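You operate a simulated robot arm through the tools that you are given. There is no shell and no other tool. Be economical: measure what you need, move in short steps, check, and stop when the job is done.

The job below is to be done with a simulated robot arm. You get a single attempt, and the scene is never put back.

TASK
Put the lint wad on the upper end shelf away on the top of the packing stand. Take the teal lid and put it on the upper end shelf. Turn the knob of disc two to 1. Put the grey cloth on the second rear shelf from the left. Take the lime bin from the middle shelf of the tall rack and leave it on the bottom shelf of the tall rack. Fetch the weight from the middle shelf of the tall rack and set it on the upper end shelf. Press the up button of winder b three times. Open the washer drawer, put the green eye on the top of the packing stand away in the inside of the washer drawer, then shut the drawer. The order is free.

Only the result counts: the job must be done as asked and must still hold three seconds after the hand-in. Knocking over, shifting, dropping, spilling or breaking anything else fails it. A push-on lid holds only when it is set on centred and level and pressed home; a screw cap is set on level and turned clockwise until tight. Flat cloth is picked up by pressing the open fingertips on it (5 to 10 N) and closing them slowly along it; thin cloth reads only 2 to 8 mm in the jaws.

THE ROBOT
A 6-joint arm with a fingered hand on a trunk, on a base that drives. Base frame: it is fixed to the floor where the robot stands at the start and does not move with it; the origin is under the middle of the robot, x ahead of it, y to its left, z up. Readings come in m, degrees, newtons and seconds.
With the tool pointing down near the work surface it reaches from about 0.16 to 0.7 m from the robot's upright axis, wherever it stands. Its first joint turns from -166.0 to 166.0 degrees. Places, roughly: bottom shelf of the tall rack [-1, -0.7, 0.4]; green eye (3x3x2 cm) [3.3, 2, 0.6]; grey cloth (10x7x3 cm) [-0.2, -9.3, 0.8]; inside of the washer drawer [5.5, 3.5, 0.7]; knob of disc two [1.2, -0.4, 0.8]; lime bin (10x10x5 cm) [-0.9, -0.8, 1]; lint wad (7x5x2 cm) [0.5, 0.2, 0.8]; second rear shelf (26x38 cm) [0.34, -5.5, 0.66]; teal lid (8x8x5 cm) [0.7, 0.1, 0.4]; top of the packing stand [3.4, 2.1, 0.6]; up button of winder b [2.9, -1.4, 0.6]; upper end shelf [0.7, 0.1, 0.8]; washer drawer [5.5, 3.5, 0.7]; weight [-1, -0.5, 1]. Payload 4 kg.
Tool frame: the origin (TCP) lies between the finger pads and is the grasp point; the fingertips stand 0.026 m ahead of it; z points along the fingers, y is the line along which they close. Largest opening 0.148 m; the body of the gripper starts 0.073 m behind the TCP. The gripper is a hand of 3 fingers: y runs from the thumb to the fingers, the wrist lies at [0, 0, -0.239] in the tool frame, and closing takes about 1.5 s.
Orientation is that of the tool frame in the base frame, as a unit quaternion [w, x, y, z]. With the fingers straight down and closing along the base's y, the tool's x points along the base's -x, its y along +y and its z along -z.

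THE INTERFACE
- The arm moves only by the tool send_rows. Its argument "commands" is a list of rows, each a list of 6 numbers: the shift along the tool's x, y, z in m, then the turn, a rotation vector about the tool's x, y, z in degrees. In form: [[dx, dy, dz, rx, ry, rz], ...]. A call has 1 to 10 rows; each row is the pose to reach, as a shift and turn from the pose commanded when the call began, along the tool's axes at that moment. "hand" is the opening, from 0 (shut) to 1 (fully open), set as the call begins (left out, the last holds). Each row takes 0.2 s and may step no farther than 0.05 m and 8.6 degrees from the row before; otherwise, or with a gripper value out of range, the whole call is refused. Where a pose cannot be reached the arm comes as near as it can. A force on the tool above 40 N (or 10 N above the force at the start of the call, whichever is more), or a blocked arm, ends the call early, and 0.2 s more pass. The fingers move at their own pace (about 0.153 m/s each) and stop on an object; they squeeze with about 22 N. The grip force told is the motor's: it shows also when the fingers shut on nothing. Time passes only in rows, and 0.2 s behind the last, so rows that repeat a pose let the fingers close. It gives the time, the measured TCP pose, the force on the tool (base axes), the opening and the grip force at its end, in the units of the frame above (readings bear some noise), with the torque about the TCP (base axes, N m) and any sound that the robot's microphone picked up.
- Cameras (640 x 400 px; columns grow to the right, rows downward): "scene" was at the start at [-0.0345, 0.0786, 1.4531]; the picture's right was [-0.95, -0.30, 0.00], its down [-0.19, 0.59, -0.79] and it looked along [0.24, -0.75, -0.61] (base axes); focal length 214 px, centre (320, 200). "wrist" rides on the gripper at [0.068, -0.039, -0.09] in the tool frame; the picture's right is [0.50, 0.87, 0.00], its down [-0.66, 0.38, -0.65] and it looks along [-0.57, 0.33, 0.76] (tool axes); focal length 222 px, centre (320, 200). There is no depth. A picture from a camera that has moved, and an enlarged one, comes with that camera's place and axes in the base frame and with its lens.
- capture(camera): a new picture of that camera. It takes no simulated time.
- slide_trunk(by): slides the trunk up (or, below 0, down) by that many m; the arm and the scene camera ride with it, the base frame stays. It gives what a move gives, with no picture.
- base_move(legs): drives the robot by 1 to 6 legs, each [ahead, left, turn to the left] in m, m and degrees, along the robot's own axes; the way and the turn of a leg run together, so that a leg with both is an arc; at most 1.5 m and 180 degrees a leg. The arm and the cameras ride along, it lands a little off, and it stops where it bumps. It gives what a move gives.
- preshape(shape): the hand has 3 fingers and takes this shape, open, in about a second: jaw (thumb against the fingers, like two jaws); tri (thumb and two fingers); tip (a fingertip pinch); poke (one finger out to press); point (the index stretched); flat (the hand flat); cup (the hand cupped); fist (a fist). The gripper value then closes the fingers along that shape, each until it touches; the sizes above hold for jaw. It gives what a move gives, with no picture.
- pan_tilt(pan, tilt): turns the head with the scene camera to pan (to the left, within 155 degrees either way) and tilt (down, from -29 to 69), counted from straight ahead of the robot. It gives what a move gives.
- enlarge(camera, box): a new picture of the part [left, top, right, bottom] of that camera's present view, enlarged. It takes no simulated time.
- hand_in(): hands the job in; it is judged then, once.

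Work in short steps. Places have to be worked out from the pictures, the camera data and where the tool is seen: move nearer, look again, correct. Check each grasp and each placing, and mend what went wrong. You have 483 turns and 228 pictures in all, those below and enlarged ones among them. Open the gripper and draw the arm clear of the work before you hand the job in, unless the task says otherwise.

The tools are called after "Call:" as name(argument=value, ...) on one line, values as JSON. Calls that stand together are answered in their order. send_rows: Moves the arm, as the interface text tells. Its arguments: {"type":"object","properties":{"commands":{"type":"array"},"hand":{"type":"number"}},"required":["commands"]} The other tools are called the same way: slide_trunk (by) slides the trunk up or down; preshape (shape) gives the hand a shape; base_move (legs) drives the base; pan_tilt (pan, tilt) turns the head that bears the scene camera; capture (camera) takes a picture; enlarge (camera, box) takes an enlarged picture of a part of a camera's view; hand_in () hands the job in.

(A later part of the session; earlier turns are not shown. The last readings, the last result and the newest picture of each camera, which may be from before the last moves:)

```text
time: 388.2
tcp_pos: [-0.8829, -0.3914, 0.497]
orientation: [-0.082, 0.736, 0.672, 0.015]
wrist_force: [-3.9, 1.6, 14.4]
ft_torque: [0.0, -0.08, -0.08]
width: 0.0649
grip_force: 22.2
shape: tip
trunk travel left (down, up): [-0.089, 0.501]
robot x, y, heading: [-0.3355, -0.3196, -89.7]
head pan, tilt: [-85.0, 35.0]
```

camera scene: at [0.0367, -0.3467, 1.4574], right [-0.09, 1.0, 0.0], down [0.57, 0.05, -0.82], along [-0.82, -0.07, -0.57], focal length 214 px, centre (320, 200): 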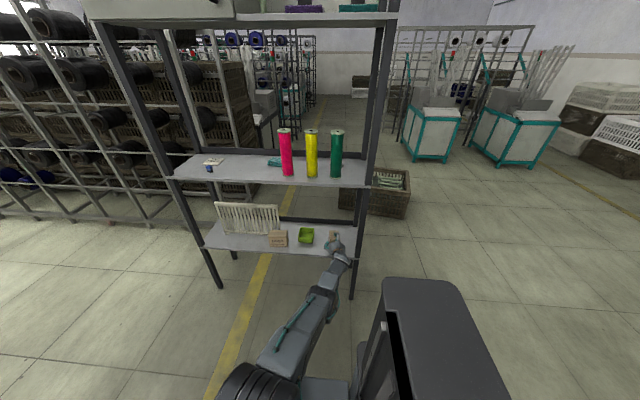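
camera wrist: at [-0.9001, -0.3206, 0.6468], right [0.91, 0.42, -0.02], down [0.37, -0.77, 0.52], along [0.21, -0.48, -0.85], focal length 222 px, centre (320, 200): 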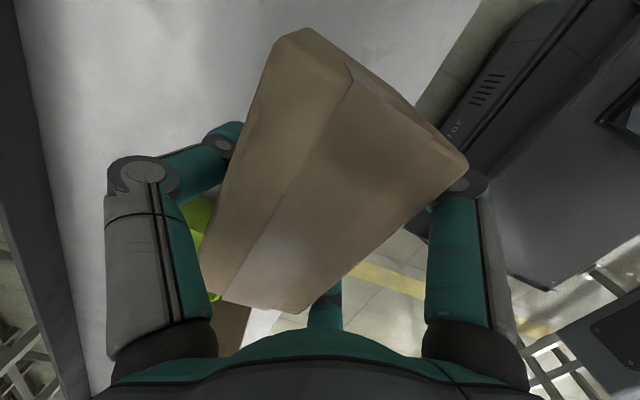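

Contact. Open and raise 6.5 cm, then back away.

Call:
send_rows(commands=[[0, 0, 0, 0, 0, 0], [0, 0, 0, 0, 0, 0], [0, 0, 0, 0, 0, 0]], hand=0.85)

Call:
slide_trunk(by=0.07)

Call:
capture(camera="wrist")

```text
time: 389.0
tcp_pos: [-0.8821, -0.3915, 0.4959]
orientation: [-0.08, 0.736, 0.672, 0.016]
wrist_force: [-0.1, -0.4, 0.0]
ft_torque: [0.02, 0.01, 0.02]
width: 0.1254
grip_force: 0.1
shape: tip
trunk travel left (down, up): [-0.089, 0.501]
robot x, y, heading: [-0.3329, -0.3193, -89.8]
head pan, tilt: [-85.0, 35.0]
```

```text
time: 390.1
tcp_pos: [-0.8824, -0.3918, 0.5656]
orientation: [-0.08, 0.735, 0.673, 0.016]
wrist_force: [0.4, -0.5, -0.3]
ft_torque: [-0.04, -0.02, 0.0]
width: 0.1256
grip_force: 0.1
shape: tip
trunk travel left (down, up): [-0.159, 0.431]
robot x, y, heading: [-0.3332, -0.3182, -89.8]
head pan, tilt: [-85.0, 35.0]
```

```text
85 pictures are left
camera wrist: at [-0.9068, -0.3346, 0.6678], right [0.91, 0.42, -0.02], down [0.37, -0.77, 0.52], along [0.21, -0.48, -0.85], focal length 222 px, centre (320, 200)
```

wrist: 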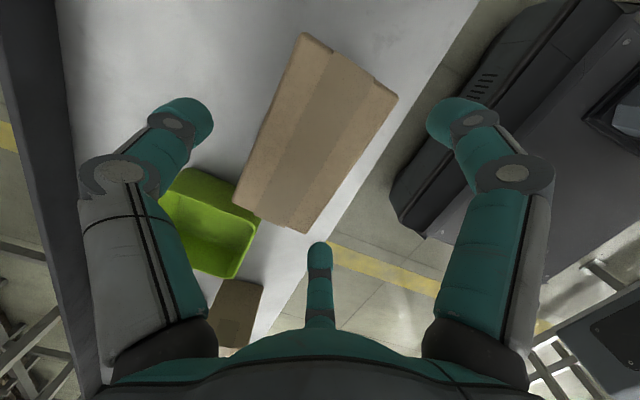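

Restored: centre (-0.897,-0.377), long axis along y, upright. Raise slightly and withdraw.

Call:
slide_trunk(by=0.012)

Call:
base_move(legs=[[0, 0.28, 0]])

Call:
slide_trunk(by=0.25)

Call:
enlarge(camera="scene", box=[180, 120, 420, 300])

```text
time: 390.6
tcp_pos: [-0.8827, -0.3923, 0.5788]
orientation: [-0.081, 0.736, 0.672, 0.016]
wrist_force: [0.3, 0.4, 0.2]
ft_torque: [0.03, 0.02, 0.01]
width: 0.1253
grip_force: 0.1
shape: tip
trunk travel left (down, up): [-0.171, 0.419]
robot x, y, heading: [-0.3351, -0.315, -89.8]
head pan, tilt: [-85.0, 35.0]
```

```text
time: 392.6
tcp_pos: [-0.6066, -0.3875, 0.5782]
orientation: [-0.08, 0.738, 0.67, 0.016]
wrist_force: [-0.1, 0.3, 0.3]
ft_torque: [0.02, 0.0, 0.03]
width: 0.1256
grip_force: 0.1
shape: tip
trunk travel left (down, up): [-0.171, 0.419]
robot x, y, heading: [-0.0586, -0.3191, -90.2]
head pan, tilt: [-85.0, 35.0]
```

```text
time: 395.2
tcp_pos: [-0.6071, -0.3882, 0.8267]
orientation: [-0.082, 0.738, 0.67, 0.017]
wrist_force: [0.7, 0.0, -1.3]
ft_torque: [-0.02, 0.01, -0.01]
width: 0.1257
grip_force: 0.0
shape: tip
trunk travel left (down, up): [-0.421, 0.169]
robot x, y, heading: [-0.0599, -0.3191, -90.2]
head pan, tilt: [-85.0, 35.0]
```

```text
2.22 times, centred on (300, 210) of scene
camera zoom: at [0.0126, -0.2668, 1.4784], right [-0.09, 1.0, 0.0], down [0.57, 0.05, -0.82], along [-0.82, -0.07, -0.57], focal length 477 px, centre (364, 178)
```

zoom: 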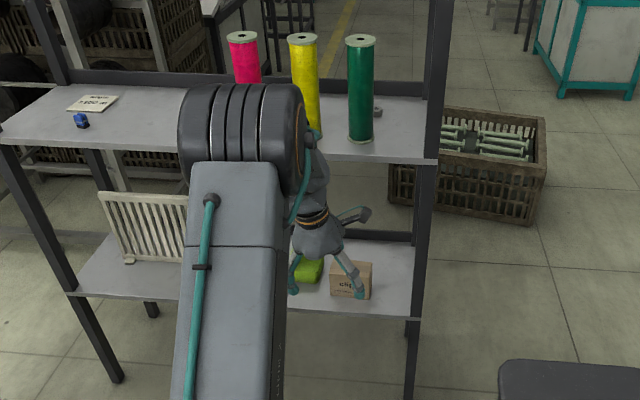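

The clips box is restored, facing front. Swing the arm to straight ahead (tool orientation already matches) for driving down the aisle to the cloth.

Call:
send_rows(commands=[[-0.046, 0.013, -0.0075, -0.6, -0.8, 0], [-0.0905, 0.029, -0.015, -1.1, -1.5, 0], [-0.1336, 0.049, -0.023, -1.7, -2.3, 0], [-0.1746, 0.073, -0.031, -2.2, -3, 0], [-0.2134, 0.1, -0.039, -2.8, -3.8, 0], [-0.2496, 0.131, -0.047, -3.4, -4.6, 0], [-0.283, 0.165, -0.055, -3.9, -5.3, 0], [-0.3133, 0.201, -0.063, -4.5, -6.1, 0], [-0.3403, 0.2406, -0.07, -5, -6.8, 0], [-0.3638, 0.282, -0.078, -5.6, -7.6, 0]])

```text
time: 397.4
tcp_pos: [-0.3595, -0.784, 0.8294]
orientation: [-0.001, 0.74, 0.673, 0.0]
wrist_force: [-1.0, 0.2, -0.1]
ft_torque: [-0.07, -0.04, 0.0]
width: 0.1257
grip_force: 0.0
shape: tip
trunk travel left (down, up): [-0.421, 0.169]
robot x, y, heading: [-0.0621, -0.3163, -90.1]
head pan, tilt: [-85.0, 35.0]
```

Look down the aisle before driving.

Call:
pan_tilt(pan=5, tilt=15)

Call:
capture(camera="scene")

```text
time: 399.0
tcp_pos: [-0.3594, -0.784, 0.8285]
orientation: [0.0, 0.74, 0.673, 0.001]
wrist_force: [-0.2, -0.2, -0.3]
ft_torque: [0.0, -0.02, 0.0]
width: 0.1257
grip_force: 0.0
shape: tip
trunk travel left (down, up): [-0.421, 0.169]
robot x, y, heading: [-0.0605, -0.3165, -90.2]
head pan, tilt: [5.0, 15.0]
```

```text
83 pictures are left
camera scene: at [0.1085, -0.3522, 1.5105], right [-1.0, -0.09, 0.0], down [-0.02, 0.26, -0.97], along [0.08, -0.96, -0.26], focal length 214 px, centre (320, 200)
```

scene: 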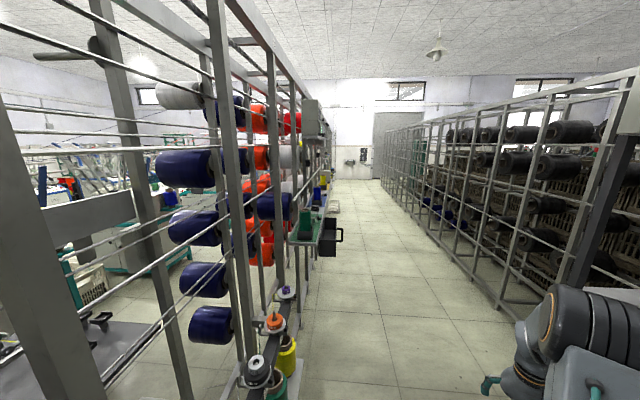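

Aisle clear at x≈-0.3. Drive down it.

Call:
base_move(legs=[[0, -0.24, 0.2], [1.5, 0, 0], [1.5, 0, 0], [1.5, 0, 0], [1.5, 0, 0], [1.2, 0, 0]])

Call:
pan_tilt(pan=0, tilt=30)

Call:
capture(camera="scene")

```text
time: 434.5
tcp_pos: [-0.7607, -7.9541, 0.8289]
orientation: [-0.001, 0.754, 0.657, 0.001]
wrist_force: [-0.6, 0.4, -0.4]
ft_torque: [-0.04, 0.01, -0.02]
width: 0.1256
grip_force: 0.0
shape: tip
trunk travel left (down, up): [-0.421, 0.169]
robot x, y, heading: [-0.4452, -7.4994, -92.5]
head pan, tilt: [5.0, 15.0]
```

```text
time: 435.3
tcp_pos: [-0.7596, -7.9526, 0.8278]
orientation: [-0.001, 0.755, 0.656, 0.001]
wrist_force: [0.0, -0.9, -0.2]
ft_torque: [0.02, 0.02, -0.01]
width: 0.1256
grip_force: 0.0
shape: tip
trunk travel left (down, up): [-0.421, 0.169]
robot x, y, heading: [-0.4412, -7.5029, -92.7]
head pan, tilt: [0.0, 30.0]
```

```text
82 pictures are left
camera scene: at [-0.2824, -7.5395, 1.4863], right [-1.0, 0.04, 0.0], down [0.02, 0.5, -0.87], along [-0.04, -0.87, -0.5], focal length 214 px, centre (320, 200)
```

scene: 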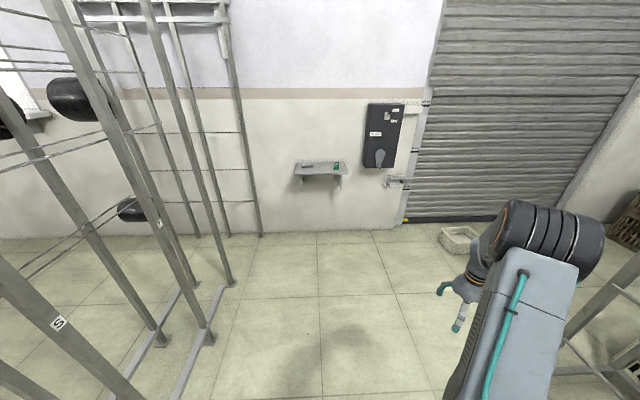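

The wall shelf with the cloth is ahead. Drive closer and look.

Call:
base_move(legs=[[0, 0.1, 2.6], [0.75, 0.1, 0]])

Call:
enlarge(camera="scene", box=[220, 120, 480, 300])

```text
time: 440.2
tcp_pos: [-0.5434, -8.7308, 0.8274]
orientation: [0.0, 0.742, 0.671, 0.0]
wrist_force: [-0.6, 0.0, -0.3]
ft_torque: [0.0, -0.01, -0.01]
width: 0.1257
grip_force: 0.0
shape: tip
trunk travel left (down, up): [-0.421, 0.169]
robot x, y, heading: [-0.2394, -8.2681, -90.5]
head pan, tilt: [0.0, 30.0]
```

```text
2.22 times, centred on (350, 210) of scene
camera zoom: at [-0.081, -8.2988, 1.4863], right [-1.0, 0.0, 0.0], down [0.0, 0.5, -0.87], along [0.0, -0.87, -0.5], focal length 477 px, centre (253, 178)
```

zoom: 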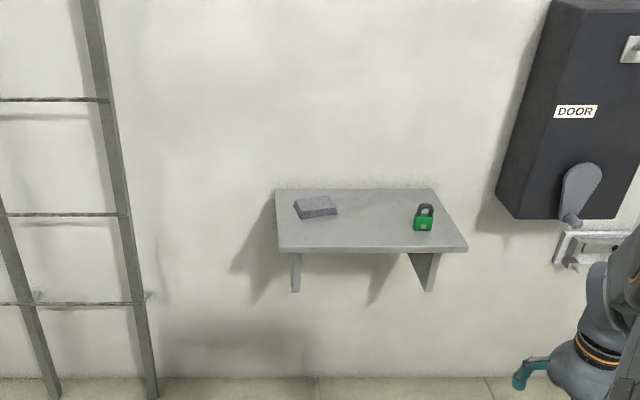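

The cloth is a folded block at ≈(-0.24,-9.33), padlock well apart. Swing the hand straight ahead, raise, then drive closer.

Call:
send_rows(commands=[[-0.0085, 0.044, -0.014, 0, 0, -0.8], [-0.017, 0.089, -0.029, 0, 0, -1.6], [-0.0255, 0.133, -0.043, 0, 0, -2.4], [-0.034, 0.178, -0.057, 0, 0, -3.3], [-0.0425, 0.222, -0.071, 0, 0, -4.1], [-0.051, 0.267, -0.086, 0, 0, -4.9], [-0.0595, 0.311, -0.1, 0, 0, -5.7]], hand=0.8)

Call:
base_move(legs=[[0.42, 0, 0.5]])

Call:
capture(camera="wrist")

```text
time: 441.8
tcp_pos: [-0.2403, -8.8221, 0.9307]
orientation: [-0.001, 0.708, 0.707, 0.001]
wrist_force: [-0.3, 1.3, 0.0]
ft_torque: [0.01, 0.0, 0.01]
width: 0.1187
grip_force: 0.0
shape: tip
trunk travel left (down, up): [-0.421, 0.169]
robot x, y, heading: [-0.2438, -8.2668, -90.3]
head pan, tilt: [0.0, 30.0]
```

```text
time: 444.4
tcp_pos: [-0.2375, -9.2407, 0.9318]
orientation: [-0.001, 0.705, 0.709, 0.001]
wrist_force: [0.0, 1.2, 0.0]
ft_torque: [0.0, 0.02, 0.01]
width: 0.1188
grip_force: 0.2
shape: tip
trunk travel left (down, up): [-0.421, 0.169]
robot x, y, heading: [-0.2399, -8.6876, -89.9]
head pan, tilt: [0.0, 30.0]
```

```text
80 pictures are left
camera wrist: at [-0.2762, -9.173, 1.0214], right [0.86, 0.5, 0.0], down [0.38, -0.65, 0.65], along [0.33, -0.56, -0.76], focal length 222 px, centre (320, 200)
```

wrist: 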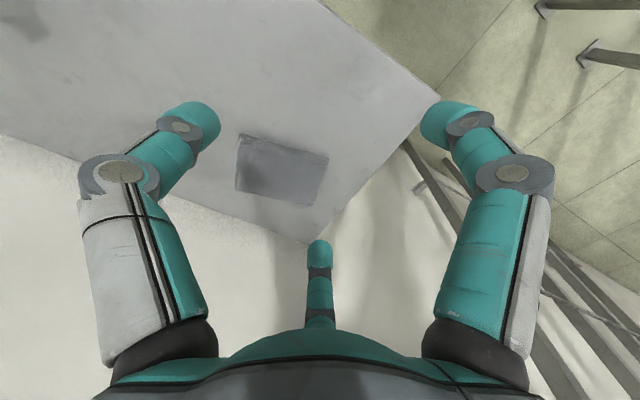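

Cloth centre ≈(-0.246,-9.303), rotated ~16°. Align, then descend.

Call:
send_rows(commands=[[-0.03, -0.004, 0, 0, 0, -8], [-0.062, -0.0085, 0, 0, 0, -16], [-0.062, -0.0085, 0.04, 0, 0, -16], [-0.062, -0.0085, 0.08, 0, 0, -16]])

Call:
capture(camera="wrist")

```text
time: 445.4
tcp_pos: [-0.2468, -9.302, 0.8497]
orientation: [-0.001, 0.599, 0.801, 0.001]
wrist_force: [0.2, -0.1, 0.8]
ft_torque: [0.02, -0.02, 0.01]
width: 0.1187
grip_force: 0.0
shape: tip
trunk travel left (down, up): [-0.421, 0.169]
robot x, y, heading: [-0.242, -8.6835, -89.8]
head pan, tilt: [0.0, 30.0]
```

```text
79 pictures are left
camera wrist: at [-0.3029, -9.2482, 0.9403], right [0.69, 0.72, 0.0], down [0.55, -0.52, 0.65], along [0.47, -0.45, -0.76], focal length 222 px, centre (320, 200)
```

wrist: 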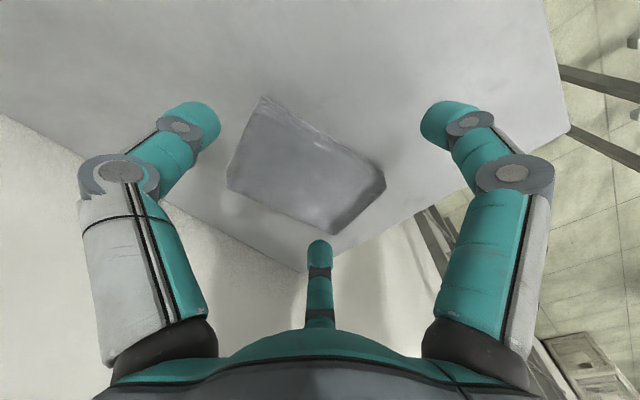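

Well centred. Descend to light contact with the shelf.

Call:
send_rows(commands=[[0, 0, 0.008, 0, 0, 0], [0, 0, 0.016, 0, 0, 0]])

Call:
send_rows(commands=[[0, 0, 0.004, 0, 0, 0], [0, 0, 0.008, 0, 0, 0]])

```text
time: 446.0
tcp_pos: [-0.2463, -9.3015, 0.8345]
orientation: [-0.001, 0.6, 0.8, 0.001]
wrist_force: [-1.1, -0.7, -0.2]
ft_torque: [0.01, 0.0, -0.01]
width: 0.1185
grip_force: 0.1
shape: tip
trunk travel left (down, up): [-0.421, 0.169]
robot x, y, heading: [-0.2438, -8.6836, -89.6]
head pan, tilt: [0.0, 30.0]
```

```text
time: 446.6
tcp_pos: [-0.2458, -9.3022, 0.8267]
orientation: [0.0, 0.6, 0.8, -0.001]
wrist_force: [0.8, -0.2, 1.0]
ft_torque: [0.02, -0.01, 0.0]
width: 0.1186
grip_force: 0.1
shape: tip
trunk travel left (down, up): [-0.421, 0.169]
robot x, y, heading: [-0.2445, -8.685, -89.9]
head pan, tilt: [0.0, 30.0]
```

Call:
send_rows(commands=[[0, 0, 0.005, 0, 0, 0], [0, 0, 0.01, 0, 0, 0]])

Call:
send_rows(commands=[[0, 0, 0.004, 0, 0, 0], [0, 0, 0.008, 0, 0, 0]])

```text
time: 447.1
tcp_pos: [-0.2475, -9.3046, 0.8243]
orientation: [0.004, 0.6, 0.8, -0.005]
wrist_force: [-0.6, -1.7, 19.6]
ft_torque: [0.87, -0.45, 0.05]
width: 0.1177
grip_force: 0.0
shape: tip
trunk travel left (down, up): [-0.421, 0.169]
robot x, y, heading: [-0.2426, -8.6869, -89.9]
head pan, tilt: [0.0, 30.0]
stopped in row 2: the force on the tool passed its limit at 45 N (the readings are from after the stop); the commanded pose is now the measured one
```

```text
time: 447.6
tcp_pos: [-0.2469, -9.3068, 0.8255]
orientation: [0.006, 0.6, 0.8, -0.007]
wrist_force: [-1.1, -1.9, 19.3]
ft_torque: [1.07, -0.36, 0.04]
width: 0.1181
grip_force: 0.0
shape: tip
trunk travel left (down, up): [-0.421, 0.169]
robot x, y, heading: [-0.2399, -8.6869, -90.2]
head pan, tilt: [0.0, 30.0]
stopped in row 1: the force on the tool passed its limit at 44 N (the readings are from after the stop); the commanded pose is now the measured one
```

Contact at shelf z≈0.80. Back off 4 mm and close on the cloth.

Call:
send_rows(commands=[[0, 0, -0.004, 0, 0, 0]])

Call:
send_rows(commands=[[0, 0, 0, 0, 0, 0], [0, 0, 0, 0, 0, 0], [0, 0, 0, 0, 0, 0], [0, 0, 0, 0, 0, 0], [0, 0, 0, 0, 0, 0], [0, 0, 0, 0, 0, 0]], hand=0.1)

Call:
send_rows(commands=[[0, 0, -0.03, 0, 0, 0], [0, 0, -0.07, 0, 0, 0], [0, 0, -0.11, 0, 0, 0]])

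Call:
capture(camera="wrist")

```text
time: 447.9
tcp_pos: [-0.2459, -9.3054, 0.8265]
orientation: [0.004, 0.601, 0.799, -0.005]
wrist_force: [-0.1, 1.1, 3.6]
ft_torque: [0.22, -0.03, 0.07]
width: 0.1189
grip_force: 0.1
shape: tip
trunk travel left (down, up): [-0.421, 0.169]
robot x, y, heading: [-0.2401, -8.6862, -89.9]
head pan, tilt: [0.0, 30.0]
```

```text
time: 449.4
tcp_pos: [-0.2474, -9.3053, 0.8275]
orientation: [0.004, 0.6, 0.8, -0.005]
wrist_force: [1.0, 1.5, 4.2]
ft_torque: [0.25, -0.06, 0.02]
width: 0.055
grip_force: 22.0
shape: tip
trunk travel left (down, up): [-0.421, 0.169]
robot x, y, heading: [-0.2441, -8.6873, -89.9]
head pan, tilt: [0.0, 30.0]
```

```text
time: 450.1
tcp_pos: [-0.245, -9.3046, 0.9383]
orientation: [0.005, 0.6, 0.8, -0.005]
wrist_force: [1.0, 0.7, -0.1]
ft_torque: [0.0, 0.02, -0.01]
width: 0.0547
grip_force: 22.0
shape: tip
trunk travel left (down, up): [-0.421, 0.169]
robot x, y, heading: [-0.2445, -8.684, -89.9]
head pan, tilt: [0.0, 30.0]
```

```text
78 pictures are left
camera wrist: at [-0.3018, -9.2494, 1.028], right [0.69, 0.72, -0.01], down [0.55, -0.51, 0.66], along [0.47, -0.46, -0.75], focal length 222 px, centre (320, 200)
```

wrist: 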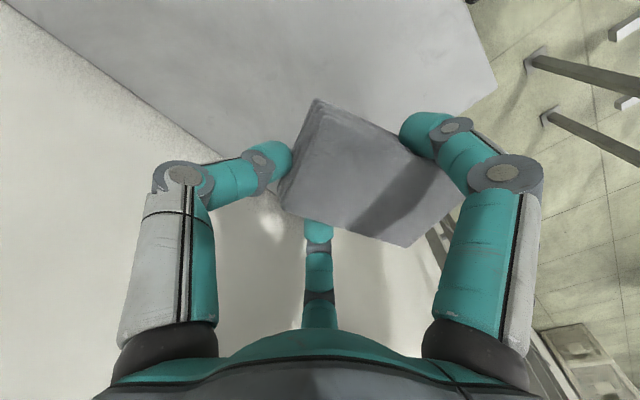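

Cloth held. Back up the aisle toward the rear shelves and look.

Call:
base_move(legs=[[-1.5, 0, 0], [-1.0, -0.05, 0]])

Call:
pan_tilt(pan=100, tilt=30)

Call:
capture(camera="scene")

```text
time: 462.5
tcp_pos: [-0.3248, -6.7843, 0.9376]
orientation: [0.005, 0.573, 0.82, -0.006]
wrist_force: [0.5, -0.2, -0.8]
ft_torque: [-0.01, 0.01, 0.02]
width: 0.0548
grip_force: 21.9
shape: tip
trunk travel left (down, up): [-0.421, 0.169]
robot x, y, heading: [-0.3642, -6.1665, -86.1]
head pan, tilt: [0.0, 30.0]
```

```text
time: 464.2
tcp_pos: [-0.3251, -6.7843, 0.9375]
orientation: [0.005, 0.573, 0.82, -0.005]
wrist_force: [0.6, 0.6, -1.7]
ft_torque: [0.01, 0.01, 0.0]
width: 0.0546
grip_force: 22.3
shape: tip
trunk travel left (down, up): [-0.421, 0.169]
robot x, y, heading: [-0.3645, -6.167, -86.0]
head pan, tilt: [100.0, 30.0]
```

```text
77 pictures are left
camera scene: at [-0.1188, -6.0746, 1.4863], right [0.24, -0.97, 0.0], down [-0.49, -0.12, -0.87], along [0.84, 0.21, -0.5], focal length 214 px, centre (320, 200)
```

scene: 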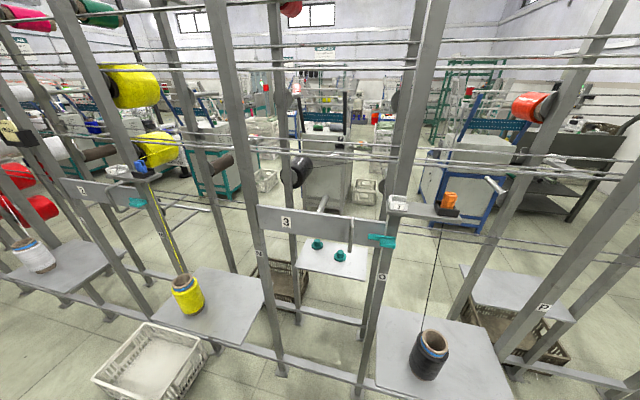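

The yellow-spool shelf at (0.33,-5.49) is the target. Align the robot beside it.

Call:
base_move(legs=[[0, 0, -4], [-0.58, 0.1, 0]])

Call:
send_rows(commands=[[0, 0.045, 0, 0, 0, -3], [0.003, 0.09, 0, 0, 0, -6], [0.01, 0.135, 0, 0, 0, -10], [0.02, 0.18, 0, 0, 0, -14], [0.036, 0.224, 0, 0, 0, -19], [0.057, 0.266, 0, 0, 0, -24], [0.081, 0.307, 0, 0, 0, -29], [0.11, 0.345, 0, 0, 0, -34], [0.14, 0.38, 0, 0, 0, -39], [0.175, 0.412, 0, 0, 0, -44]])

```text
time: 468.0
tcp_pos: [-0.2656, -6.2065, 0.9372]
orientation: [0.004, 0.6, 0.8, -0.006]
wrist_force: [-0.6, 0.5, -0.8]
ft_torque: [-0.02, -0.01, -0.04]
width: 0.0547
grip_force: 22.5
shape: tip
trunk travel left (down, up): [-0.421, 0.169]
robot x, y, heading: [-0.2633, -5.5889, -90.0]
head pan, tilt: [100.0, 30.0]
```

```text
time: 470.2
tcp_pos: [0.0832, -5.9225, 0.9326]
orientation: [0.002, 0.256, 0.967, -0.007]
wrist_force: [0.0, -0.4, -0.6]
ft_torque: [0.0, 0.0, 0.02]
width: 0.0545
grip_force: 21.7
shape: tip
trunk travel left (down, up): [-0.421, 0.169]
robot x, y, heading: [-0.2669, -5.59, -90.0]
head pan, tilt: [100.0, 30.0]
```

Clean. Continue to above the shelf at (0.29,-5.585).

Call:
send_rows(commands=[[-0.0015, 0.044, 0, 0, 0, -3.3], [-0.003, 0.088, 0, 0, 0, -6.6], [-0.0045, 0.132, 0, 0, 0, -10], [-0.006, 0.176, 0, 0, 0, -13.3], [-0.007, 0.22, 0, 0, 0, -16.6], [-0.0085, 0.264, 0, 0, 0, -20], [-0.01, 0.308, 0, 0, 0, -23.3], [-0.0115, 0.352, 0, 0, 0, -26.6], [-0.013, 0.396, 0, 0, 0, -30]])

Call:
capture(camera="wrist")

Call:
capture(camera="scene")

```text
time: 472.2
tcp_pos: [0.2859, -5.5838, 0.93]
orientation: [-0.001, -0.003, 1.0, -0.006]
wrist_force: [0.6, 0.5, -0.9]
ft_torque: [0.01, -0.02, 0.03]
width: 0.0543
grip_force: 22.1
shape: tip
trunk travel left (down, up): [-0.421, 0.169]
robot x, y, heading: [-0.2668, -5.5873, -89.9]
head pan, tilt: [100.0, 30.0]
```

```text
76 pictures are left
camera wrist: at [0.22, -5.6221, 1.0209], right [-0.5, 0.86, -0.01], down [0.65, 0.39, 0.65], along [0.56, 0.32, -0.76], focal length 222 px, centre (320, 200)
```

wrist: 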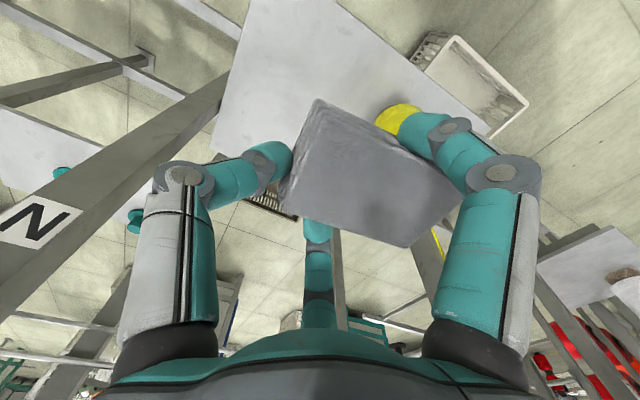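

```text
75 pictures are left
camera scene: at [-0.0129, -5.5119, 1.4863], right [0.18, -0.98, 0.0], down [-0.49, -0.09, -0.87], along [0.85, 0.15, -0.5], focal length 214 px, centre (320, 200)
```

scene: 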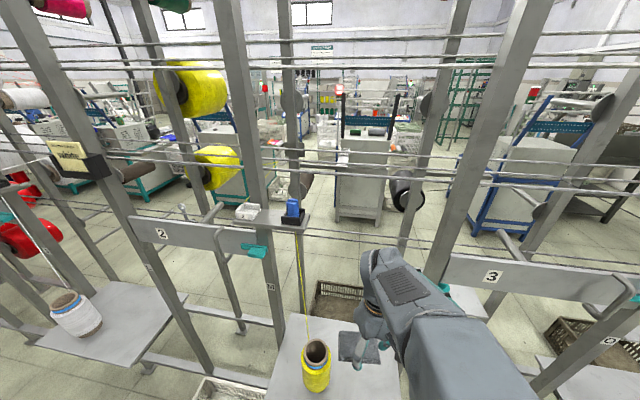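

Positioned beside the yellow spool. Shift 2 cm away from it and lower.

Call:
send_rows(commands=[[0, -0.02, 0.045, 0, 0, 0], [0, -0.02, 0.09, 0, 0, 0], [0, -0.02, 0.135, 0, 0, 0], [0, -0.02, 0.18, 0, 0, 0], [0, -0.02, 0.21, 0, 0, 0]])

Call:
capture(camera="wrist")

```text
time: 473.4
tcp_pos: [0.2891, -5.607, 0.7184]
orientation: [0.0, -0.002, 1.0, -0.008]
wrist_force: [-0.4, 0.3, -0.3]
ft_torque: [-0.03, 0.03, -0.03]
width: 0.0539
grip_force: 22.4
shape: tip
trunk travel left (down, up): [-0.421, 0.169]
robot x, y, heading: [-0.2663, -5.5873, -89.6]
head pan, tilt: [100.0, 30.0]
```

```text
74 pictures are left
camera wrist: at [0.2214, -5.6451, 0.8094], right [-0.5, 0.86, -0.01], down [0.65, 0.39, 0.65], along [0.56, 0.32, -0.76], focal length 222 px, centre (320, 200)
```

wrist: 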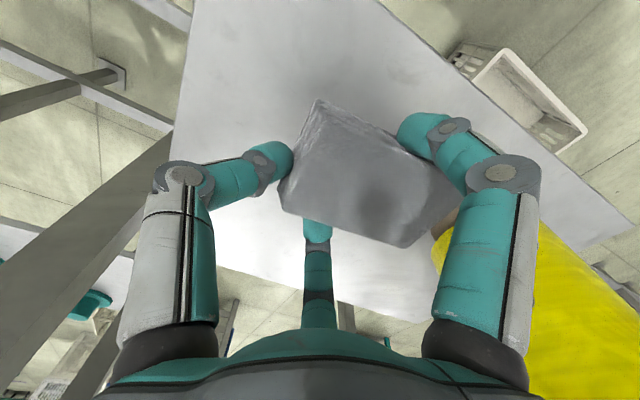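

Continue down in small steps to contact.

Call:
send_rows(commands=[[0, -0.003, 0.008, 0, 0, 0], [0, -0.003, 0.016, 0, 0, 0], [0, -0.003, 0.023, 0, 0, 0]])

Call:
send_rows(commands=[[0, 0, 0.004, 0, 0, 0], [0, 0, 0.008, 0, 0, 0]])

```text
time: 474.2
tcp_pos: [0.2885, -5.6108, 0.6966]
orientation: [0.0, -0.003, 1.0, -0.007]
wrist_force: [-0.3, -0.1, -0.3]
ft_torque: [-0.02, 0.02, 0.0]
width: 0.054
grip_force: 21.5
shape: tip
trunk travel left (down, up): [-0.421, 0.169]
robot x, y, heading: [-0.2638, -5.5866, -89.9]
head pan, tilt: [100.0, 30.0]
```

```text
time: 474.8
tcp_pos: [0.2879, -5.6116, 0.6893]
orientation: [0.0, -0.003, 1.0, -0.007]
wrist_force: [-0.1, 0.0, -0.3]
ft_torque: [0.03, -0.04, -0.01]
width: 0.0542
grip_force: 21.9
shape: tip
trunk travel left (down, up): [-0.421, 0.169]
robot x, y, heading: [-0.261, -5.5852, -89.7]
head pan, tilt: [100.0, 30.0]
```

Call:
send_rows(commands=[[0, 0, 0.004, 0, 0, 0], [0, 0, 0.008, 0, 0, 0]])

Call:
send_rows(commands=[[0, 0, 0.003, 0, 0, 0], [0, 0, 0.006, 0, 0, 0]])

```text
time: 475.5
tcp_pos: [0.2905, -5.6108, 0.6874]
orientation: [0.005, -0.002, 1.0, -0.008]
wrist_force: [-3.3, 0.9, 22.8]
ft_torque: [0.67, 0.94, 0.03]
width: 0.0536
grip_force: 22.3
shape: tip
trunk travel left (down, up): [-0.421, 0.169]
robot x, y, heading: [-0.2639, -5.5859, -89.9]
head pan, tilt: [100.0, 30.0]
stopped in row 2: the force on the tool passed its limit at 42 N (the readings are from after the stop); the commanded pose is now the measured one
```

```text
time: 475.9
tcp_pos: [0.2917, -5.6121, 0.687]
orientation: [0.006, -0.003, 1.0, -0.006]
wrist_force: [-2.7, 0.4, 21.7]
ft_torque: [0.68, 1.0, 0.06]
width: 0.0536
grip_force: 21.6
shape: tip
trunk travel left (down, up): [-0.421, 0.169]
robot x, y, heading: [-0.2661, -5.5884, -90.1]
head pan, tilt: [100.0, 30.0]
stopped in row 1: the force on the tool passed its limit at 44 N (the readings are from after the stop); the commanded pose is now the measured one
```

Contact. Relieve, open, lift straight up.

Call:
send_rows(commands=[[0, 0, -0.003, 0, 0, 0]])

Call:
send_rows(commands=[[0, 0, 0, 0, 0, 0], [0, 0, 0, 0, 0, 0]], hand=0.65)

Call:
send_rows(commands=[[0, 0, -0.04, 0, 0, 0], [0, 0, -0.085, 0, 0, 0], [0, 0, -0.13, 0, 0, 0], [0, 0, -0.175, 0, 0, 0], [0, 0, -0.22, 0, 0, 0], [0, 0, -0.26, 0, 0, 0]])

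Call:
capture(camera="wrist")

```text
time: 476.3
tcp_pos: [0.2919, -5.6102, 0.686]
orientation: [0.005, -0.003, 1.0, -0.007]
wrist_force: [-0.2, 1.7, 10.2]
ft_torque: [0.35, 0.4, 0.02]
width: 0.0533
grip_force: 22.0
shape: tip
trunk travel left (down, up): [-0.421, 0.169]
robot x, y, heading: [-0.2626, -5.5871, -89.7]
head pan, tilt: [100.0, 30.0]
```

```text
time: 476.9
tcp_pos: [0.2911, -5.6112, 0.687]
orientation: [0.006, -0.002, 1.0, -0.007]
wrist_force: [0.1, -2.1, 11.2]
ft_torque: [0.29, 0.51, 0.08]
width: 0.095
grip_force: 0.1
shape: tip
trunk travel left (down, up): [-0.421, 0.169]
robot x, y, heading: [-0.2604, -5.5881, -89.9]
head pan, tilt: [100.0, 30.0]
```

```text
time: 478.3
tcp_pos: [0.2894, -5.6081, 0.9483]
orientation: [0.004, -0.003, 1.0, -0.007]
wrist_force: [0.3, 0.4, -0.1]
ft_torque: [0.01, -0.02, -0.01]
width: 0.0961
grip_force: 0.0
shape: tip
trunk travel left (down, up): [-0.421, 0.169]
robot x, y, heading: [-0.2599, -5.5877, -89.5]
head pan, tilt: [100.0, 30.0]
```

```text
73 pictures are left
camera wrist: at [0.2214, -5.6463, 1.0387], right [-0.5, 0.86, -0.02], down [0.65, 0.39, 0.65], along [0.57, 0.32, -0.76], focal length 222 px, centre (320, 200)
```

wrist: 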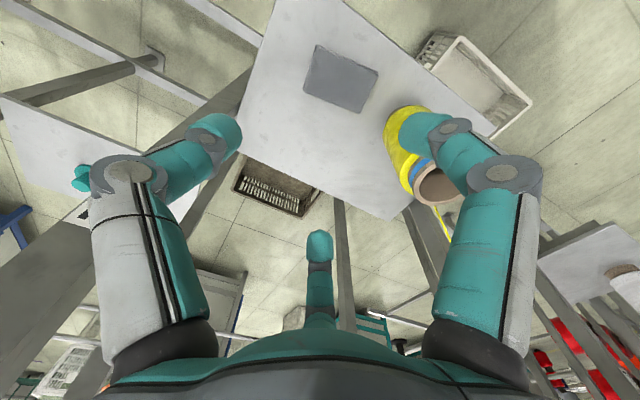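

Cloth placed. Swing the arm back to straight ahead.

Call:
send_rows(commands=[[0.002, -0.048, 0, 0, 0, 5], [0.0084, -0.0955, 0, 0, 0, 10], [0.0187, -0.1423, 0, 0, 0, 15], [0.0332, -0.1881, 0, 0, 0, 20], [0.0515, -0.2324, 0, 0, 0, 25], [0.0737, -0.275, 0, 0, 0, 30], [0.0995, -0.3155, 0, 0, 0, 35], [0.1287, -0.3535, 0, 0, 0, 40], [0.1611, -0.3889, 0, 0, 0, 45], [0.1965, -0.4213, 0, 0, 0, 50]])

Call:
send_rows(commands=[[0.002, -0.048, 0, 0, 0, 5], [0.0084, -0.0955, 0, 0, 0, 10], [0.0187, -0.1423, 0, 0, 0, 15], [0.0332, -0.1881, 0, 0, 0, 20], [0.0515, -0.2324, 0, 0, 0, 25], [0.0737, -0.275, 0, 0, 0, 30], [0.0995, -0.3155, 0, 0, 0, 35], [0.1287, -0.3535, 0, 0, 0, 40]])

Call:
base_move(legs=[[-1.3, 0, 0], [-1.3, -0.03, 0], [-1.3, 0, 0]])

```text
time: 480.5
tcp_pos: [0.0949, -6.0316, 0.9499]
orientation: [0.007, 0.422, 0.907, -0.005]
wrist_force: [1.1, 0.4, -0.7]
ft_torque: [0.0, 0.02, -0.01]
width: 0.096
grip_force: 0.0
shape: tip
trunk travel left (down, up): [-0.421, 0.169]
robot x, y, heading: [-0.2628, -5.5848, -89.8]
head pan, tilt: [100.0, 30.0]
```

```text
time: 482.3
tcp_pos: [-0.2574, -6.1628, 0.949]
orientation: [0.007, 0.706, 0.709, -0.001]
wrist_force: [-0.3, -0.2, 0.3]
ft_torque: [-0.02, -0.03, 0.0]
width: 0.0958
grip_force: 0.0
shape: tip
trunk travel left (down, up): [-0.421, 0.169]
robot x, y, heading: [-0.2636, -5.5877, -89.6]
head pan, tilt: [100.0, 30.0]
```

```text
time: 501.3
tcp_pos: [-0.2996, -2.2244, 0.9487]
orientation: [0.008, 0.7, 0.714, 0.0]
wrist_force: [-1.2, 0.5, 0.2]
ft_torque: [-0.02, 0.01, -0.03]
width: 0.0958
grip_force: 0.1
shape: tip
trunk travel left (down, up): [-0.421, 0.169]
robot x, y, heading: [-0.3139, -1.6512, -89.1]
head pan, tilt: [100.0, 30.0]
```

Continue back to the end shelf and face it for the lint wad.

Call:
base_move(legs=[[-1.3, 0, 0], [-0.46, 0, 0], [0, 0, 89.1]])

Call:
pan_tilt(pan=-5, tilt=35)

Call:
capture(camera="wrist")

```text
time: 514.0
tcp_pos: [0.2177, 0.125, 0.948]
orientation: [0.006, -0.016, 1.0, 0.006]
wrist_force: [-0.5, 0.4, -0.7]
ft_torque: [-0.01, -0.02, -0.04]
width: 0.096
grip_force: 0.0
shape: tip
trunk travel left (down, up): [-0.421, 0.169]
robot x, y, heading: [-0.3559, 0.1017, 1.8]
head pan, tilt: [100.0, 30.0]
```

```text
time: 515.8
tcp_pos: [0.2173, 0.1257, 0.9489]
orientation: [0.006, -0.017, 1.0, 0.005]
wrist_force: [0.6, -0.4, 1.1]
ft_torque: [0.01, -0.04, -0.01]
width: 0.096
grip_force: 0.0
shape: tip
trunk travel left (down, up): [-0.421, 0.169]
robot x, y, heading: [-0.3573, 0.1073, 1.8]
head pan, tilt: [-5.0, 35.0]
```

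```text
72 pictures are left
camera wrist: at [0.1507, 0.0842, 1.0374], right [-0.53, 0.85, 0.0], down [0.63, 0.39, 0.67], along [0.56, 0.35, -0.75], focal length 222 px, centre (320, 200)
```

wrist: 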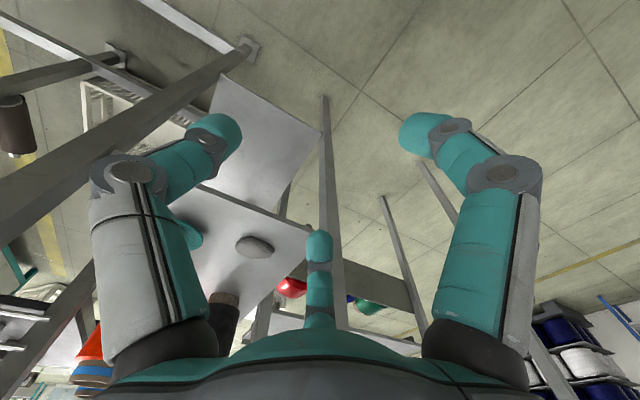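

Wad at ≈(0.483,0.156); lid next to it at y≈0.04. Drive in 0.2 with heading correction.

Call:
base_move(legs=[[0.22, 0.02, -1.8]])

Call:
capture(camera="wrist")

```text
time: 517.5
tcp_pos: [0.4396, 0.1325, 0.9485]
orientation: [0.006, 0.0, 1.0, 0.005]
wrist_force: [-0.3, -0.4, 0.0]
ft_torque: [-0.02, -0.03, -0.02]
width: 0.096
grip_force: 0.1
shape: tip
trunk travel left (down, up): [-0.421, 0.169]
robot x, y, heading: [-0.1361, 0.1285, -0.1]
head pan, tilt: [-5.0, 35.0]
```

```text
71 pictures are left
camera wrist: at [0.3709, 0.0912, 1.0373], right [-0.5, 0.87, 0.0], down [0.65, 0.37, 0.67], along [0.58, 0.33, -0.75], focal length 222 px, centre (320, 200)
```

wrist: 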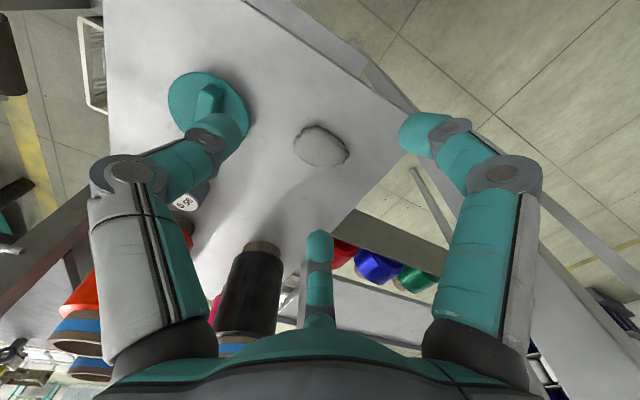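

Wad centre (0.478,0.155), long axis along y. Align and descend with a moderate opening.

Call:
send_rows(commands=[[-0.02, 0.01, 0.02, 0, 0, 0], [-0.038, 0.0205, 0.05, 0, 0, 0], [-0.038, 0.0205, 0.085, 0, 0, 0], [-0.038, 0.0205, 0.115, 0, 0, 0]], hand=0.54)

Call:
capture(camera="wrist")

```text
time: 518.5
tcp_pos: [0.4783, 0.1512, 0.8359]
orientation: [0.007, 0.0, 1.0, 0.006]
wrist_force: [0.2, -1.0, -0.2]
ft_torque: [0.02, -0.04, 0.02]
width: 0.0804
grip_force: 0.1
shape: tip
trunk travel left (down, up): [-0.421, 0.169]
robot x, y, heading: [-0.1376, 0.1297, -0.1]
head pan, tilt: [-5.0, 35.0]
```

```text
70 pictures are left
camera wrist: at [0.4095, 0.1111, 0.9237], right [-0.5, 0.87, 0.0], down [0.65, 0.37, 0.67], along [0.58, 0.33, -0.75], focal length 222 px, centre (320, 200)
```

wrist: 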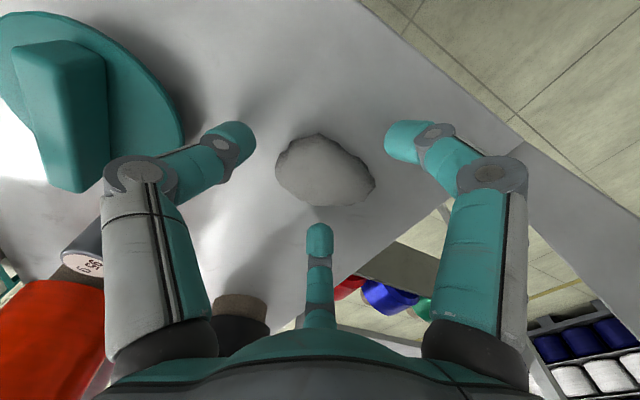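

Centred. Descend in small steps and close.

Call:
send_rows(commands=[[0, 0, 0.004, 0, 0, 0], [0, 0, 0.008, 0, 0, 0]])

Call:
send_rows(commands=[[0, 0, 0.003, 0, 0, 0]])

Call:
send_rows(commands=[[0, 0, 0, 0, 0, 0], [0, 0, 0, 0, 0, 0], [0, 0, 0, 0, 0, 0], [0, 0, 0, 0, 0, 0], [0, 0, 0, 0, 0, 0]], hand=0.05)

Call:
send_rows(commands=[[0, 0, -0.03, 0, 0, 0], [0, 0, -0.07, 0, 0, 0], [0, 0, -0.11, 0, 0, 0]])

Call:
capture(camera="wrist")

```text
time: 519.1
tcp_pos: [0.4777, 0.1524, 0.827]
orientation: [0.007, 0.0, 1.0, 0.005]
wrist_force: [0.0, 0.6, 4.5]
ft_torque: [0.07, 0.19, 0.0]
width: 0.0808
grip_force: 0.0
shape: tip
trunk travel left (down, up): [-0.421, 0.169]
robot x, y, heading: [-0.1328, 0.1296, -0.2]
head pan, tilt: [-5.0, 35.0]
```

```text
time: 519.5
tcp_pos: [0.4795, 0.1517, 0.8253]
orientation: [0.008, 0.0, 1.0, 0.005]
wrist_force: [0.6, -0.1, 21.2]
ft_torque: [-0.11, 0.59, 0.06]
width: 0.0805
grip_force: 0.3
shape: tip
trunk travel left (down, up): [-0.421, 0.169]
robot x, y, heading: [-0.1331, 0.129, 0.2]
head pan, tilt: [-5.0, 35.0]
```

```text
time: 520.7
tcp_pos: [0.479, 0.1528, 0.8241]
orientation: [0.005, 0.001, 1.0, 0.005]
wrist_force: [0.3, -0.5, 0.3]
ft_torque: [0.0, -0.02, 0.01]
width: 0.0148
grip_force: 21.7
shape: tip
trunk travel left (down, up): [-0.421, 0.169]
robot x, y, heading: [-0.1315, 0.1271, 0.0]
head pan, tilt: [-5.0, 35.0]
```

```text
time: 521.5
tcp_pos: [0.48, 0.1523, 0.9328]
orientation: [0.006, 0.0, 1.0, 0.005]
wrist_force: [-0.4, 0.4, 0.1]
ft_torque: [0.01, 0.0, 0.03]
width: 0.0145
grip_force: 21.4
shape: tip
trunk travel left (down, up): [-0.421, 0.169]
robot x, y, heading: [-0.1369, 0.1305, -0.3]
head pan, tilt: [-5.0, 35.0]
```

```text
69 pictures are left
camera wrist: at [0.4113, 0.1121, 1.0221], right [-0.5, 0.87, 0.0], down [0.65, 0.37, 0.67], along [0.58, 0.33, -0.75], focal length 222 px, centre (320, 200)
```

wrist: 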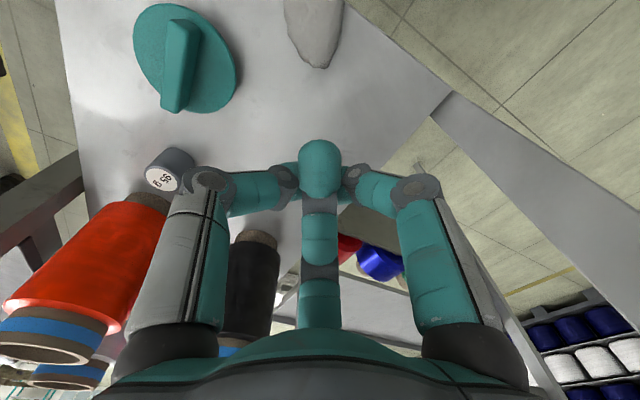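

The wad squirted toward the front edge. Back the hand off a bit to see it.

Call:
send_rows(commands=[[0.04, 0, 0, 0, 0, 0], [0.08, 0, 0, 0, 0, 0]], hand=0.6)

Call:
capture(camera="wrist")

```text
time: 522.1
tcp_pos: [0.3974, 0.1487, 0.9322]
orientation: [0.006, -0.001, 1.0, 0.005]
wrist_force: [0.7, -0.3, 0.3]
ft_torque: [0.01, -0.03, -0.02]
width: 0.0883
grip_force: 0.3
shape: tip
trunk travel left (down, up): [-0.421, 0.169]
robot x, y, heading: [-0.1342, 0.1272, -0.0]
head pan, tilt: [-5.0, 35.0]
```

```text
68 pictures are left
camera wrist: at [0.3296, 0.1105, 1.0209], right [-0.5, 0.87, 0.0], down [0.65, 0.37, 0.67], along [0.58, 0.33, -0.75], focal length 222 px, centre (320, 200)
```

wrist: 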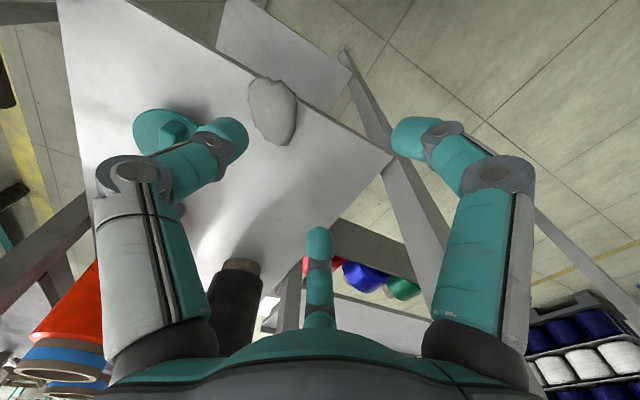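

Wad at ≈(0.42,0.11), slightly over the front edge, long axis ~52°. Yaw the hand 38° so the thumb is at the overhanging end; move above it.

Call:
send_rows(commands=[[-0.005, -0.008, 0.02, 0, 0, 8], [-0.01, -0.016, 0.04, 0, 0, 16], [-0.015, -0.024, 0.06, 0, 0, 24], [-0.02, -0.032, 0.075, 0, 0, 32], [-0.022, -0.038, 0.085, 0, 0, 38]])

Call:
capture(camera="wrist")

```text
time: 523.3
tcp_pos: [0.4221, 0.1144, 0.8471]
orientation: [0.005, 0.326, 0.945, 0.006]
wrist_force: [-0.4, -1.1, 0.0]
ft_torque: [-0.01, 0.01, 0.02]
width: 0.0884
grip_force: 0.2
shape: tip
trunk travel left (down, up): [-0.421, 0.169]
robot x, y, heading: [-0.1343, 0.1287, -0.1]
head pan, tilt: [-5.0, 35.0]
```

```text
67 pictures are left
camera wrist: at [0.3437, 0.1241, 0.9359], right [0.14, 0.99, 0.01], down [0.74, -0.11, 0.66], along [0.66, -0.08, -0.75], focal length 222 px, centre (320, 200)
```

wrist: 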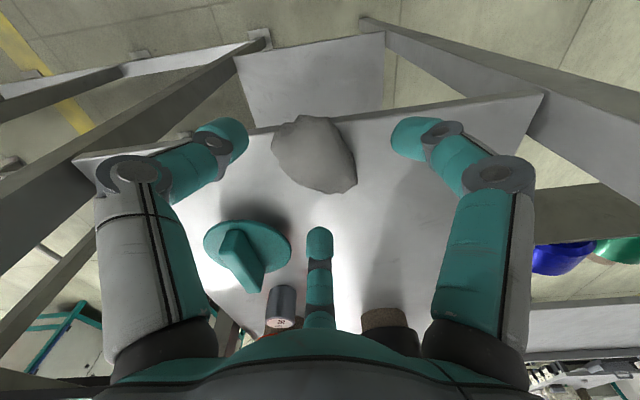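

Nearly centred; rotate 14° more and descend to the shelf.

Call:
send_rows(commands=[[0, 0, 0.008, 0, 0, 7], [0, 0, 0.016, 0, 0, 14]])

Call:
send_rows(commands=[[0, 0, 0.004, 0, 0, 0]])

Call:
capture(camera="wrist")

```text
time: 523.9
tcp_pos: [0.4221, 0.1134, 0.8314]
orientation: [0.004, 0.44, 0.898, 0.007]
wrist_force: [-0.2, 0.0, -0.3]
ft_torque: [0.01, -0.03, 0.02]
width: 0.0887
grip_force: 0.0
shape: tip
trunk travel left (down, up): [-0.421, 0.169]
robot x, y, heading: [-0.1357, 0.1289, -0.1]
head pan, tilt: [-5.0, 35.0]
```

```text
time: 524.3
tcp_pos: [0.4217, 0.1141, 0.8282]
orientation: [0.004, 0.439, 0.899, 0.008]
wrist_force: [0.3, -0.5, 1.4]
ft_torque: [0.02, -0.08, -0.03]
width: 0.0882
grip_force: 0.1
shape: tip
trunk travel left (down, up): [-0.421, 0.169]
robot x, y, heading: [-0.1347, 0.1292, -0.2]
head pan, tilt: [-5.0, 35.0]
```

```text
66 pictures are left
camera wrist: at [0.3486, 0.1427, 0.9165], right [0.38, 0.93, 0.01], down [0.69, -0.29, 0.66], along [0.62, -0.24, -0.75], focal length 222 px, centre (320, 200)
```

wrist: 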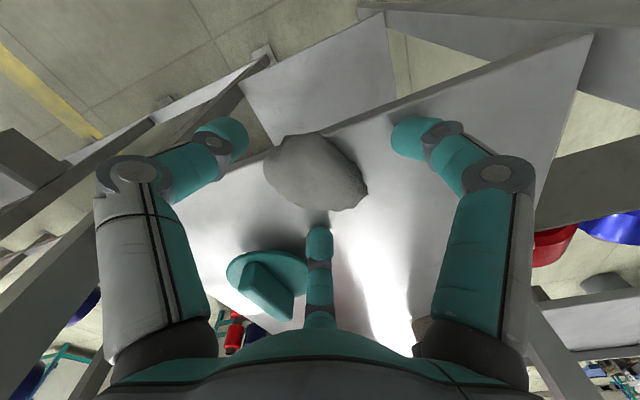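

Good geometry. Close in stages.

Call:
send_rows(commands=[[0, 0, 0, 0, 0, 0], [0, 0, 0, 0, 0, 0]], hand=0.4)

Call:
send_rows(commands=[[0, 0, 0, 0, 0, 0], [0, 0, 0, 0, 0, 0]], hand=0.28)

Call:
capture(camera="wrist")

```text
time: 524.9
tcp_pos: [0.4219, 0.1152, 0.8266]
orientation: [0.004, 0.438, 0.899, 0.006]
wrist_force: [1.6, 1.3, 5.0]
ft_torque: [0.1, -0.03, 0.0]
width: 0.0604
grip_force: 0.0
shape: tip
trunk travel left (down, up): [-0.421, 0.169]
robot x, y, heading: [-0.1335, 0.1305, -0.1]
head pan, tilt: [-5.0, 35.0]
```

```text
time: 525.5
tcp_pos: [0.4213, 0.1145, 0.8273]
orientation: [0.003, 0.438, 0.899, 0.008]
wrist_force: [-1.9, -0.4, 0.0]
ft_torque: [-0.03, 0.11, -0.04]
width: 0.0443
grip_force: 22.0
shape: tip
trunk travel left (down, up): [-0.421, 0.169]
robot x, y, heading: [-0.1366, 0.1315, -0.1]
head pan, tilt: [-5.0, 35.0]
```

```text
65 pictures are left
camera wrist: at [0.3481, 0.1426, 0.9162], right [0.37, 0.93, 0.01], down [0.69, -0.29, 0.66], along [0.61, -0.24, -0.75], focal length 222 px, centre (320, 200)
```

wrist: 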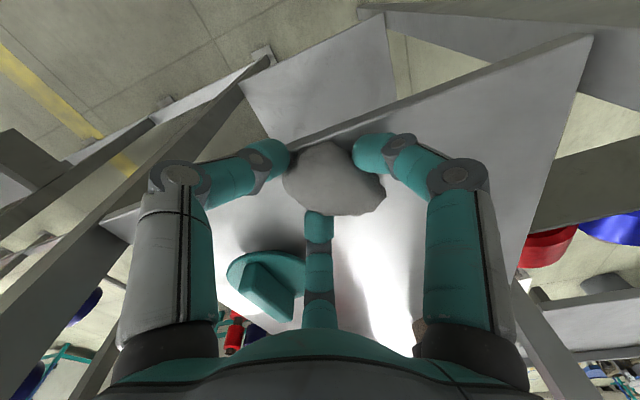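

Gripped at 44 mm. Lift gently.

Call:
send_rows(commands=[[0, 0, -0.02, 0, 0, 0], [0, 0, -0.05, 0, 0, 0], [0, 0, -0.09, 0, 0, 0], [0, 0, -0.12, 0, 0, 0]], hand=0.22)

Call:
capture(camera="wrist")

```text
time: 526.5
tcp_pos: [0.4182, 0.1138, 0.9476]
orientation: [0.004, 0.438, 0.899, 0.006]
wrist_force: [-0.6, 0.4, -0.6]
ft_torque: [0.02, -0.03, -0.01]
width: 0.0434
grip_force: 22.2
shape: tip
trunk travel left (down, up): [-0.421, 0.169]
robot x, y, heading: [-0.1358, 0.1268, -0.2]
head pan, tilt: [-5.0, 35.0]
```

```text
64 pictures are left
camera wrist: at [0.3462, 0.1418, 1.0366], right [0.37, 0.93, 0.01], down [0.69, -0.29, 0.66], along [0.62, -0.24, -0.75], focal length 222 px, centre (320, 200)
```

wrist: 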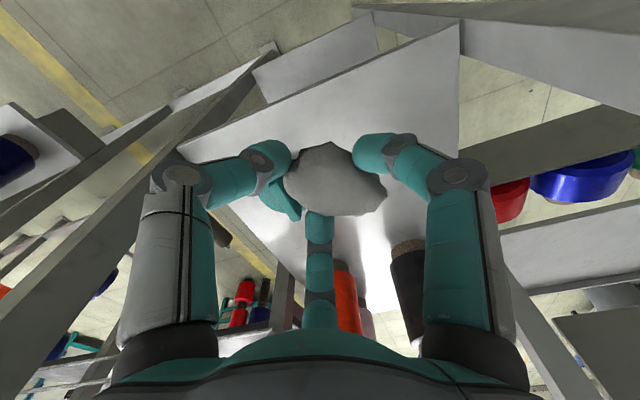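

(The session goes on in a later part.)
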